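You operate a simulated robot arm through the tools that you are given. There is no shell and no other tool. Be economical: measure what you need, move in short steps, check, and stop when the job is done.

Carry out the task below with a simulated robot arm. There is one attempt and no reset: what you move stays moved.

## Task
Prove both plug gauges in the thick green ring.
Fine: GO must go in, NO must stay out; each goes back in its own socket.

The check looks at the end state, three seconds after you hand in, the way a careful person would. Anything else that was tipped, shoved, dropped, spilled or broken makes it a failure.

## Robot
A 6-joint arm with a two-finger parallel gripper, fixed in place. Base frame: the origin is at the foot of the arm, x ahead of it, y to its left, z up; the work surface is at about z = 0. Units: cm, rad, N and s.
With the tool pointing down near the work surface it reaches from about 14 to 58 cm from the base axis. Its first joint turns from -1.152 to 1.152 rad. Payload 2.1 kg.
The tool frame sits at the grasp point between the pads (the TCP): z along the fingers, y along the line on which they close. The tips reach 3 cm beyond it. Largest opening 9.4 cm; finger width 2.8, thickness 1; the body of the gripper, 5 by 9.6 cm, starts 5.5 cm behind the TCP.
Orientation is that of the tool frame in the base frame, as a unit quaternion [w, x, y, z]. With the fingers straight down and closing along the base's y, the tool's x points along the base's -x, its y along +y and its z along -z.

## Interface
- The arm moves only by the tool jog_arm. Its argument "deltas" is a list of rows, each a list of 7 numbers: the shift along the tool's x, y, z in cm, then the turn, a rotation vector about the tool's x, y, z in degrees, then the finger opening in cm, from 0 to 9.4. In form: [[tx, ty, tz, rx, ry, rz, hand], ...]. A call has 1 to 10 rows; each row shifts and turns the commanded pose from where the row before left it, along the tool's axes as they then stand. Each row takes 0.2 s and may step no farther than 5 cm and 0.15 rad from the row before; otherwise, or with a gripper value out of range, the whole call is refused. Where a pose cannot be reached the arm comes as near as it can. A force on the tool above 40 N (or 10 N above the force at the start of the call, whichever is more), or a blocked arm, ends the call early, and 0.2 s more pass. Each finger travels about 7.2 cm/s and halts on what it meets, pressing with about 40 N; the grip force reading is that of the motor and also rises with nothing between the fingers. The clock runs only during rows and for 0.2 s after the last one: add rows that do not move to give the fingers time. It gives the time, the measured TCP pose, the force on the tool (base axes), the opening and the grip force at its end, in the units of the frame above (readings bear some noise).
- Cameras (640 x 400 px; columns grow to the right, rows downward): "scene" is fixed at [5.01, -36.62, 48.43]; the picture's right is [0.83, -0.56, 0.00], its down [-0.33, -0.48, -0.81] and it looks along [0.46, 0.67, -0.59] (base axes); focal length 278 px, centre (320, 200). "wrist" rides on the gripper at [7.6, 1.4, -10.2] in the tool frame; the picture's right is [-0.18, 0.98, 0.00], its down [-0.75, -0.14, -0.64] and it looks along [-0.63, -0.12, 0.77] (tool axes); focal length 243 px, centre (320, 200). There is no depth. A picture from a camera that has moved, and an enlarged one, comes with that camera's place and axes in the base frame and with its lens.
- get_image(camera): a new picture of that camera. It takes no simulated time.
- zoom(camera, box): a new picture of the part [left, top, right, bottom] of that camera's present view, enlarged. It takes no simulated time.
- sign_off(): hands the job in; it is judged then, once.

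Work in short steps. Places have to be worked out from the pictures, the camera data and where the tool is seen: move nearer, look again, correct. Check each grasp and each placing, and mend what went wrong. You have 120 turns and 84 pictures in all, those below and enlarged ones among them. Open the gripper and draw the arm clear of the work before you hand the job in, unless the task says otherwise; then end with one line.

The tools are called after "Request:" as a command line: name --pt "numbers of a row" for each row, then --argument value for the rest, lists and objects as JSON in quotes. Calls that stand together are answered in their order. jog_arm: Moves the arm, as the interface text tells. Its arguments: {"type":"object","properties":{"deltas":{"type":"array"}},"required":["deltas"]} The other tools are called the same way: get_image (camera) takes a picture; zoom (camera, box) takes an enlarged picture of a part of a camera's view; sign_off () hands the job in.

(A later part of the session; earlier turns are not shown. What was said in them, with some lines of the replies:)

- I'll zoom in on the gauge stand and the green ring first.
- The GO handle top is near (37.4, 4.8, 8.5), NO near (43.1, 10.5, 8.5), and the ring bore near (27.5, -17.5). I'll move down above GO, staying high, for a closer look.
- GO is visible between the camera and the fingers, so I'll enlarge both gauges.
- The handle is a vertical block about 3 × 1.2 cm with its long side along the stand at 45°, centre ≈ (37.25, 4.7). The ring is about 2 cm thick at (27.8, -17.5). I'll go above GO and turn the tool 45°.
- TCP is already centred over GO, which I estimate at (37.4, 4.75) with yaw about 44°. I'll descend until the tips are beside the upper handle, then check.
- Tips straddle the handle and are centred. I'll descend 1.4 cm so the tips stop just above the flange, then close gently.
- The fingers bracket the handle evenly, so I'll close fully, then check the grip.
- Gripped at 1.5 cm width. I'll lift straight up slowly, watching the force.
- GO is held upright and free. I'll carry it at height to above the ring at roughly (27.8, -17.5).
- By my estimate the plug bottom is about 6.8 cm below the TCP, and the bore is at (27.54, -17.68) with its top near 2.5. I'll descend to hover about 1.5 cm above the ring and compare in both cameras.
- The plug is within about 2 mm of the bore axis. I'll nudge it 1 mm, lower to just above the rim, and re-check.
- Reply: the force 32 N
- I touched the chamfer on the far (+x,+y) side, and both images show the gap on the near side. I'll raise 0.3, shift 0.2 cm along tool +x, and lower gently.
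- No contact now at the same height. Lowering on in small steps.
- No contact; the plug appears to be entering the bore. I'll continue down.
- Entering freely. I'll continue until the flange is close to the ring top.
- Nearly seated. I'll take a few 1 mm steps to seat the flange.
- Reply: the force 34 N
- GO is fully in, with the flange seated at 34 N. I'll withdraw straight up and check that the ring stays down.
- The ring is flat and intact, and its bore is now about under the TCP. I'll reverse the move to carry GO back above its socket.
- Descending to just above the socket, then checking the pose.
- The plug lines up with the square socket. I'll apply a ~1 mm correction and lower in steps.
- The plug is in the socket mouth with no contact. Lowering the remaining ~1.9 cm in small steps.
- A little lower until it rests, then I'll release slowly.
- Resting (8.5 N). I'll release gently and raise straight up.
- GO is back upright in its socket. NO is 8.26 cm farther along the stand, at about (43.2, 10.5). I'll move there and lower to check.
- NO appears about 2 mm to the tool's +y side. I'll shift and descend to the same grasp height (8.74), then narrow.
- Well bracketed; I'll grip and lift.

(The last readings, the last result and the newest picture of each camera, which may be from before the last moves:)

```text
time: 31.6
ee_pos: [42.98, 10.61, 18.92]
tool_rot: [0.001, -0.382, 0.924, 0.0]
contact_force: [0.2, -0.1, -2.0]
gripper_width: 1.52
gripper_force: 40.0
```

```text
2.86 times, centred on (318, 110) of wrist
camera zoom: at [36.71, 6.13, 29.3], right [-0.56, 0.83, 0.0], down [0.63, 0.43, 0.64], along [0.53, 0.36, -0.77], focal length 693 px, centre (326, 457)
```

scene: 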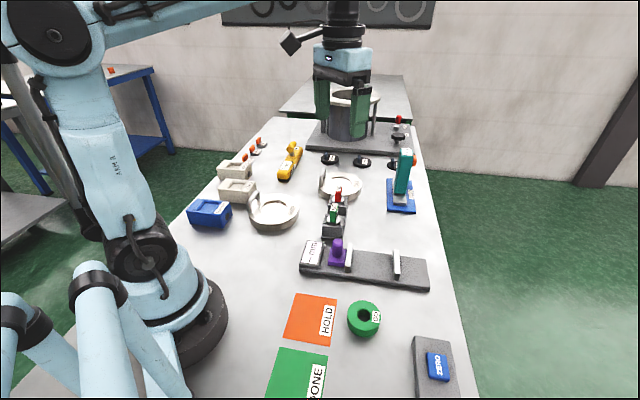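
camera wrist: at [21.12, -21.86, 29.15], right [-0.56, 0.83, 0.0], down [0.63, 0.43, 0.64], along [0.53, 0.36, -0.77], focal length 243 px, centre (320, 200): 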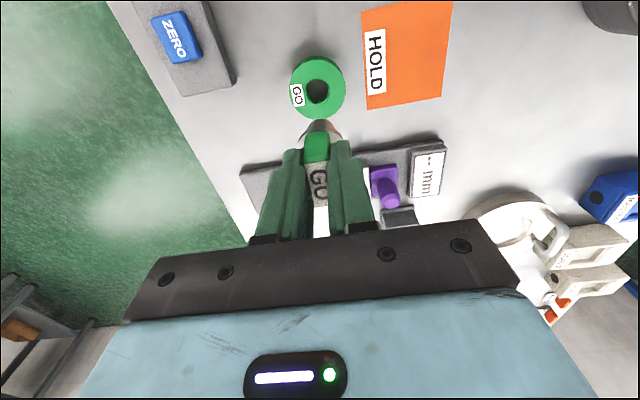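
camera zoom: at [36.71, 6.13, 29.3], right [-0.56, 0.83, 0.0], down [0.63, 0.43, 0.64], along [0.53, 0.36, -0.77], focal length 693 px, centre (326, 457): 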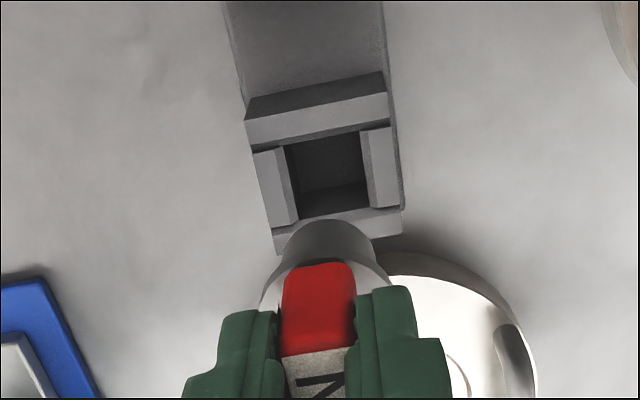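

NO is held, and its plug is visibly larger than GO's. I'll carry it above the ring.

Request:
jog_arm --pt "3.13 -1.09 0 0 0 0 0.5" --pt "4.5 -1.3 0 0 0 0 0.5" --pt "4.7 -1.4 0 0 0 0 0.5" --pt "4.7 -1.4 0 0 0 0 0.5" --pt "4.7 -1.3 0 0 0 0 0.5" --pt "4.7 -1.3 0 0 0 0 0.5" --pt "4.7 -1.3 0 0 0 0 0.5" --pt "0 0 0 0 0 0 0.5" --pt "0 0 0 0 0 0 0.5"

Request:
zoom --camera "wrist" --box '[270, 40, 366, 180]'

Request:
zoom --camera "scene" --box '[272, 220, 432, 345]'

```text
time: 33.6
ee_pos: [27.43, -17.85, 18.73]
tool_rot: [0.0, -0.383, 0.924, -0.001]
contact_force: [0.0, 0.2, -1.6]
gripper_width: 1.5
gripper_force: 40.0
```

```text
2.86 times, centred on (318, 110) of wrist
camera zoom: at [21.01, -22.21, 29.11], right [-0.56, 0.83, 0.0], down [0.63, 0.43, 0.64], along [0.53, 0.36, -0.77], focal length 693 px, centre (326, 457)
```

zoom: 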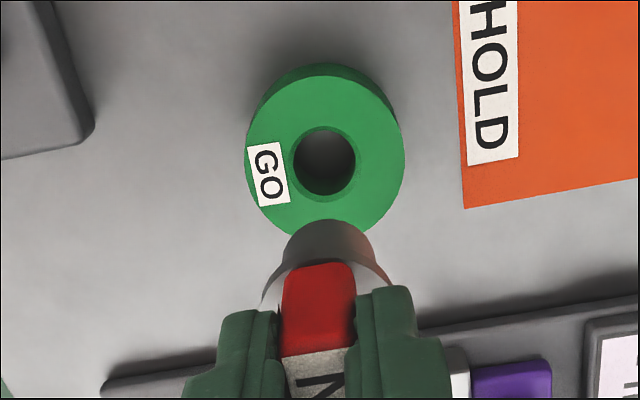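

```text
3.20 times, centred on (352, 282) of scene
camera zoom: at [5.01, -36.62, 48.43], right [0.83, -0.56, 0.0], down [-0.33, -0.48, -0.81], along [0.46, 0.67, -0.59], focal length 889 px, centre (218, -64)
```

zoom: 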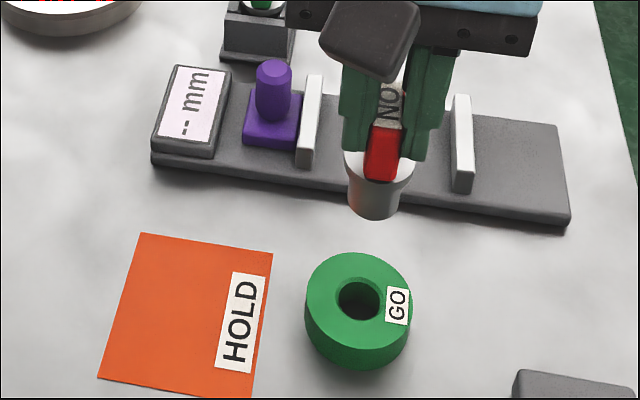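

Relative to the GO run the tool is about 1.3 mm toward +y and 0.8 mm toward the camera. I'll correct and descend to just above the rim.

Request:
jog_arm --pt "-0.07 -0.13 3 0 0 0 0.5" --pt "0 0 3 0 0 0 0.5" --pt "0 0 2 0 0 0 0.5" --pt "0 0 0 0 0 0 0.5" --pt "0 0 0 0 0 0 0.5"

Request:
zoom --camera "wrist" --box '[280, 80, 360, 160]'

Request:
zoom --camera "scene" --box '[340, 285, 390, 345]'

```text
time: 34.8
ee_pos: [27.75, -17.9, 10.9]
tool_rot: [0.0, -0.382, 0.924, 0.0]
contact_force: [0.8, 0.5, -1.3]
gripper_width: 1.54
gripper_force: 40.2
```

```text
5.00 times, centred on (320, 120) of wrist
camera zoom: at [21.39, -22.28, 21.21], right [-0.56, 0.83, 0.0], down [0.63, 0.43, 0.64], along [0.53, 0.36, -0.77], focal length 1213 px, centre (320, 600)
```

zoom: 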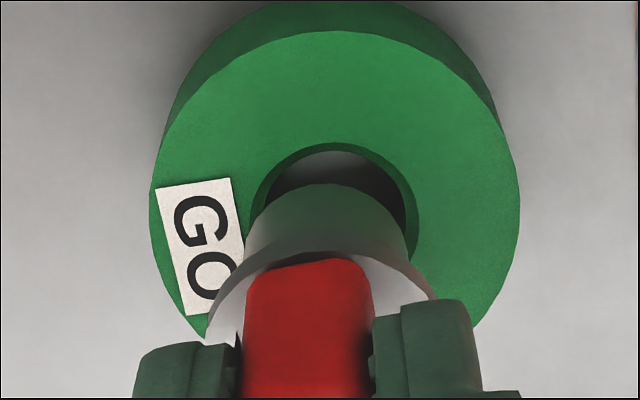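

```text
6.67 times, centred on (365, 315) of scene
camera zoom: at [5.01, -36.62, 48.43], right [0.83, -0.56, 0.0], down [-0.33, -0.48, -0.81], along [0.46, 0.67, -0.59], focal length 1853 px, centre (20, -567)
```

zoom: 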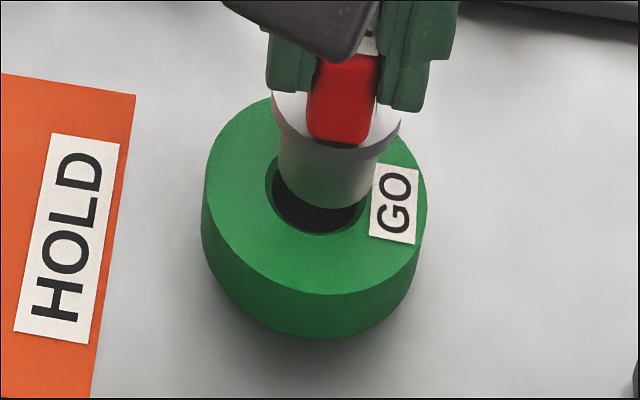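

Slight overcorrection: I'll shift back 1.3 mm in +y and 1 mm along +x, then lower gently to the rim.

Request:
jog_arm --pt "0.1 0.13 0.3 0 0 0 0.5" --pt "0 0 0.2 0 0 0 0.5" --pt "0 0 0.1 0 0 0 0.5" --pt "0 0 0 0 0 0 0.5"

Request:
zoom --camera "wrist" --box '[280, 80, 360, 160]'

Request:
zoom --camera "scene" --box '[340, 285, 390, 345]'

```text
time: 35.8
ee_pos: [27.5, -17.76, 10.28]
tool_rot: [0.0, -0.383, 0.924, 0.0]
contact_force: [-0.3, -0.5, -1.7]
gripper_width: 1.5
gripper_force: 40.0
```

```text
5.00 times, centred on (320, 120) of wrist
camera zoom: at [21.17, -22.23, 20.64], right [-0.56, 0.83, 0.0], down [0.63, 0.43, 0.64], along [0.53, 0.36, -0.77], focal length 1213 px, centre (320, 600)
```

zoom: 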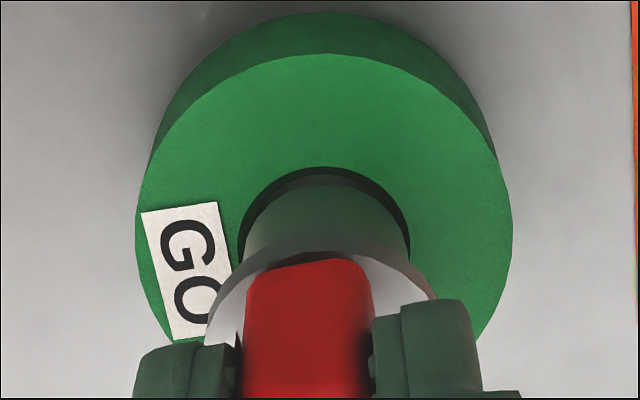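

```text
6.67 times, centred on (365, 315) of scene
camera zoom: at [5.01, -36.62, 48.43], right [0.83, -0.56, 0.0], down [-0.33, -0.48, -0.81], along [0.46, 0.67, -0.59], focal length 1853 px, centre (20, -567)
```

zoom: 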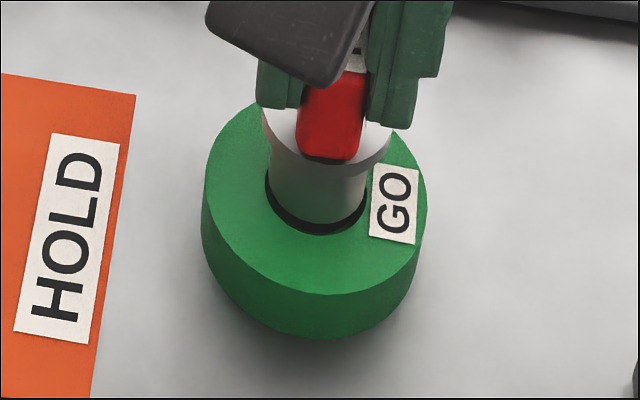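

Concentric in both views. I'll press down in 1 mm steps until contact.

Request:
jog_arm --pt "0 0 0.1 0 0 0 0.5" --pt "0 0 0.1 0 0 0 0.5" --pt "0 0 0.1 0 0 0 0.5"

```text
time: 36.6
ee_pos: [27.46, -17.71, 10.0]
tool_rot: [0.0, -0.383, 0.924, 0.001]
contact_force: [-4.7, 1.4, 30.4]
gripper_width: 1.53
gripper_force: 40.0
```

NO stops on the rim with 30 N at TCP z = 10.0, where GO passed freely. I'll check the centring by image.

Request:
zoom --camera "wrist" --box '[280, 80, 360, 160]'

Request:
zoom --camera "scene" --box '[340, 285, 390, 345]'

```text
5.00 times, centred on (320, 120) of wrist
camera zoom: at [21.17, -22.3, 20.43], right [-0.56, 0.83, 0.0], down [0.63, 0.43, 0.64], along [0.53, 0.36, -0.77], focal length 1213 px, centre (320, 600)
```

zoom: 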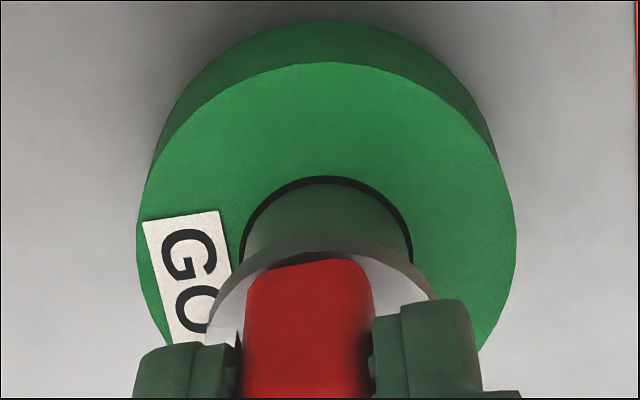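

```text
6.67 times, centred on (365, 315) of scene
camera zoom: at [5.0, -36.61, 48.44], right [0.83, -0.56, 0.0], down [-0.33, -0.48, -0.81], along [0.46, 0.67, -0.59], focal length 1853 px, centre (20, -567)
```

zoom: 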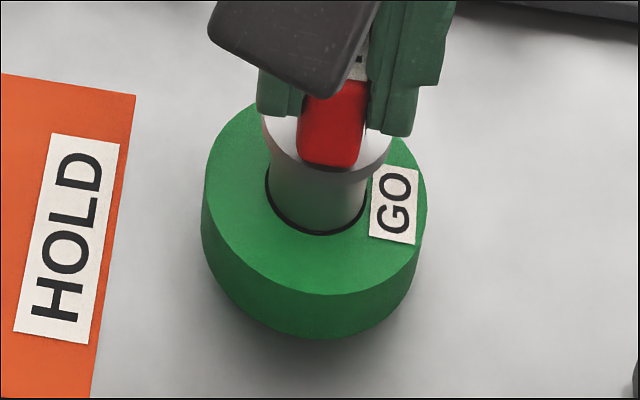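

NO sits concentrically in the chamfer and doesn't go in, so the ring is proven. I'll lift and return NO to its socket.

Request:
jog_arm --pt "0 0 -0.5 0 0 0 0.5" --pt "0 0 -2.5 0 0 0 0.5" --pt "0 0 -3 0 0 0 0.5" --pt "0 0 -3 0 0 0 0.5" --pt "0 0 0 0 0 0 0.5"

Request:
jog_arm --pt "-3.16 1.09 0 0 0 0 0.5" --pt "-4.5 1.3 0 0 0 0 0.5" --pt "-4.7 1.4 0 0 0 0 0.5" --pt "-4.7 1.4 0 0 0 0 0.5" --pt "-4.7 1.3 0 0 0 0 0.5" --pt "-4.7 1.3 0 0 0 0 0.5" --pt "-4.7 1.3 0 0 0 0 0.5" --pt "0 0 0 0 0 0 0.5" --pt "0 0 0 0 0 0 0.5"

Request:
zoom --camera "wrist" --box '[270, 40, 366, 180]'

```text
time: 37.8
ee_pos: [27.58, -17.78, 18.86]
tool_rot: [0.0, -0.383, 0.924, 0.0]
contact_force: [-0.5, -0.7, -1.6]
gripper_width: 1.51
gripper_force: 40.3
```

```text
time: 39.8
ee_pos: [43.17, 10.63, 19.08]
tool_rot: [0.001, -0.383, 0.924, 0.001]
contact_force: [-0.5, -0.1, -1.8]
gripper_width: 1.55
gripper_force: 39.6
```

```text
2.86 times, centred on (318, 110) of wrist
camera zoom: at [36.84, 6.18, 29.43], right [-0.56, 0.83, 0.0], down [0.63, 0.43, 0.64], along [0.53, 0.36, -0.77], focal length 693 px, centre (326, 457)
```

zoom: 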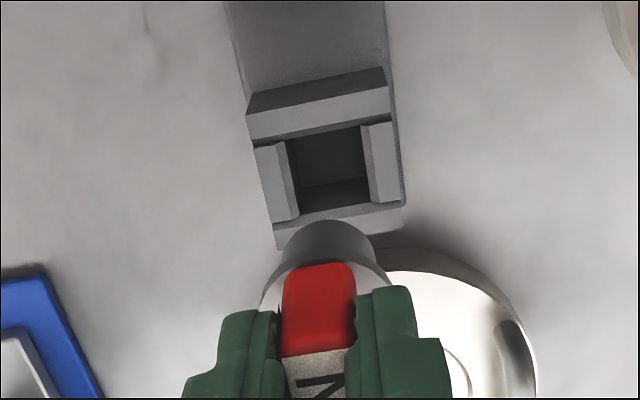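

Nearly identical to the view just after lifting. I'll descend to above the socket.

Request:
jog_arm --pt "0 0.05 3 0 0 0 0.5" --pt "0 0 3 0 0 0 0.5" --pt "0 0 0.6 0 0 0 0.5" --pt "0 0 0 0 0 0 0.5"

Request:
zoom --camera "wrist" --box '[270, 60, 366, 180]'

Request:
zoom --camera "scene" --box '[314, 160, 362, 220]'

```text
time: 40.8
ee_pos: [43.2, 10.5, 12.48]
tool_rot: [0.0, -0.382, 0.924, 0.0]
contact_force: [0.9, -0.1, -1.4]
gripper_width: 1.52
gripper_force: 40.0
```

```text
3.33 times, centred on (318, 120) of wrist
camera zoom: at [36.76, 6.14, 22.87], right [-0.56, 0.83, 0.0], down [0.63, 0.43, 0.64], along [0.53, 0.36, -0.77], focal length 809 px, centre (327, 467)
```

zoom: 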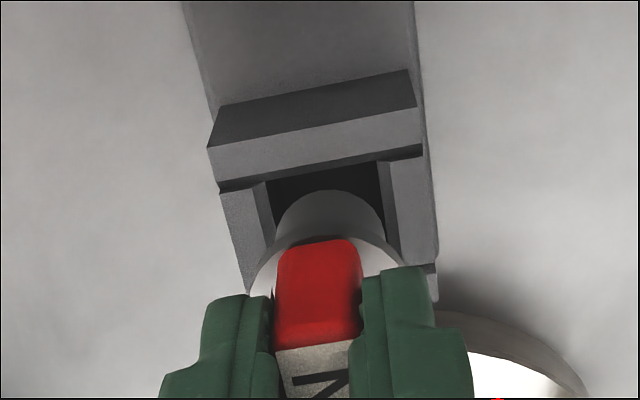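

```text
6.67 times, centred on (338, 190) of scene
camera zoom: at [5.01, -36.62, 48.43], right [0.83, -0.56, 0.0], down [-0.33, -0.48, -0.81], along [0.46, 0.67, -0.59], focal length 1853 px, centre (200, 267)
```

zoom: 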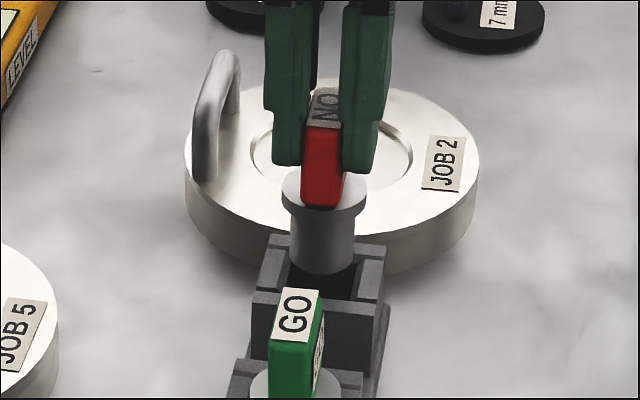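

Aligned with the socket. Lowering in small steps.

Request:
jog_arm --pt "0 0 0.5 0 0 0 0.5" --pt "0 0 0.4 0 0 0 0.5" --pt "0 0 0.4 0 0 0 0.5" --pt "0 0 0.3 0 0 0 0.5"

Request:
zoom --camera "scene" --box '[314, 160, 362, 220]'

```text
time: 41.8
ee_pos: [43.04, 10.55, 10.94]
tool_rot: [0.0, -0.382, 0.924, 0.0]
contact_force: [3.7, 1.5, 0.2]
gripper_width: 1.48
gripper_force: 40.1
```

```text
6.67 times, centred on (338, 190) of scene
camera zoom: at [5.01, -36.62, 48.43], right [0.83, -0.56, 0.0], down [-0.33, -0.48, -0.81], along [0.46, 0.67, -0.59], focal length 1853 px, centre (200, 267)
```

zoom: 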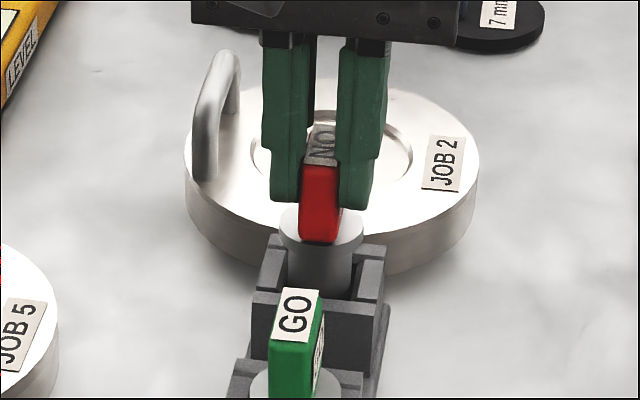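

A slight side contact pushes toward +x. I'll ease 0.7 mm that way and go on.

Request:
jog_arm --pt "-0.07 -0.03 0 0 0 0 0.5" --pt "0 0 0.3 0 0 0 0.5" --pt "0 0 0.3 0 0 0 0.5" --pt "0 0 0.3 0 0 0 0.5"

```text
time: 42.8
ee_pos: [43.08, 10.73, 10.04]
tool_rot: [-0.001, -0.383, 0.924, 0.0]
contact_force: [-0.8, -1.1, -0.5]
gripper_width: 1.52
gripper_force: 39.9
```

Free now. Continuing toward the seat at about 8.85.

Request:
jog_arm --pt "0 0 0.4 0 0 0 0.5" --pt "0 0 0.4 0 0 0 0.5" --pt "0 0 0.2 0 0 0 0.5" --pt "0 0 0.1 0 0 0 0.5"

```text
time: 43.8
ee_pos: [43.16, 10.61, 8.83]
tool_rot: [0.001, -0.383, 0.924, 0.0]
contact_force: [-0.8, -1.0, 7.5]
gripper_width: 1.51
gripper_force: 40.3
```

Seated with 7.5 N contact, at the original height. I'll release gently and rise.

Request:
jog_arm --pt "0 0 0 0 0 0 1.8" --pt "0 0 0 0 0 0 2.6" --pt "0 0 0 0 0 0 4" --pt "0 0 0 0 0 0 5" --pt "0 0 -2 0 0 0 5" --pt "0 0 -3 0 0 0 5" --pt "0 0 -4 0 0 0 5" --pt "0 0 -5 0 0 0 5" --pt "0 0 -4 0 0 0 5" --pt "0 0 0 0 0 0 5"

Request:
zoom --camera "scene" --box '[304, 170, 368, 240]'

Request:
get_image --camera "scene"

Request:
zoom --camera "wrist" --box '[240, 20, 400, 200]'

```text
time: 46.0
ee_pos: [43.02, 10.66, 27.0]
tool_rot: [0.0, -0.383, 0.924, -0.001]
contact_force: [-0.4, 0.0, 0.4]
gripper_width: 4.99
gripper_force: 0.0
```

```text
5.71 times, centred on (336, 205) of scene
camera zoom: at [5.01, -36.62, 48.43], right [0.83, -0.56, 0.0], down [-0.33, -0.48, -0.81], along [0.46, 0.67, -0.59], focal length 1588 px, centre (229, 171)
```

zoom: 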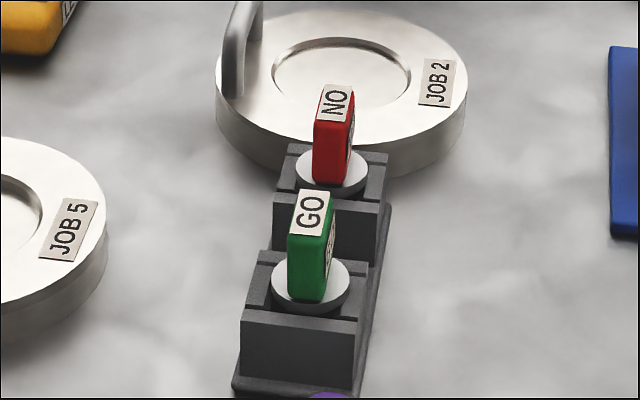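

```text
26 pictures are left
```

scene: 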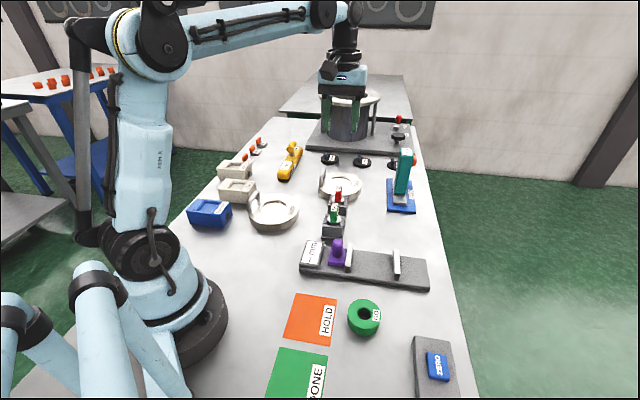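

```text
2.22 times, centred on (320, 110) of wrist
camera zoom: at [36.61, 6.2, 37.26], right [-0.56, 0.83, 0.0], down [0.63, 0.43, 0.64], along [0.53, 0.36, -0.77], focal length 539 px, centre (320, 400)
```

zoom: 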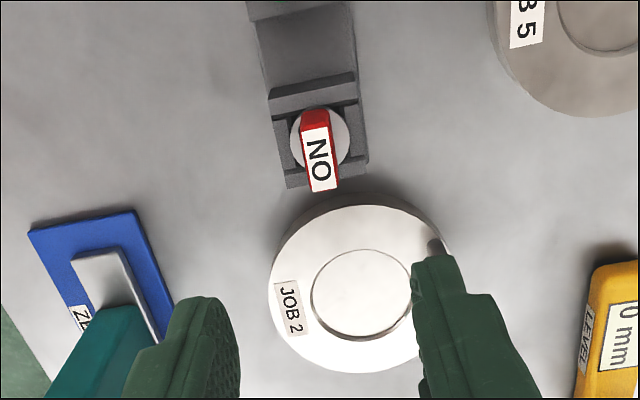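

Both gauges are upright in their own sockets, the ring lies flat where it was proven, and nothing else moved. The gripper is open and the arm is clear, so I'm handing in.

Request:
sign_off

```text
The job is handed in.
```

The thick green ring proves fine: GO went in down to its flange, NO stopped at the rim under about 30 N, and both gauges are back in their own sockets. GO touched the rim on its first try and nudged the ring a few millimetres across the table; the ring stayed flat.
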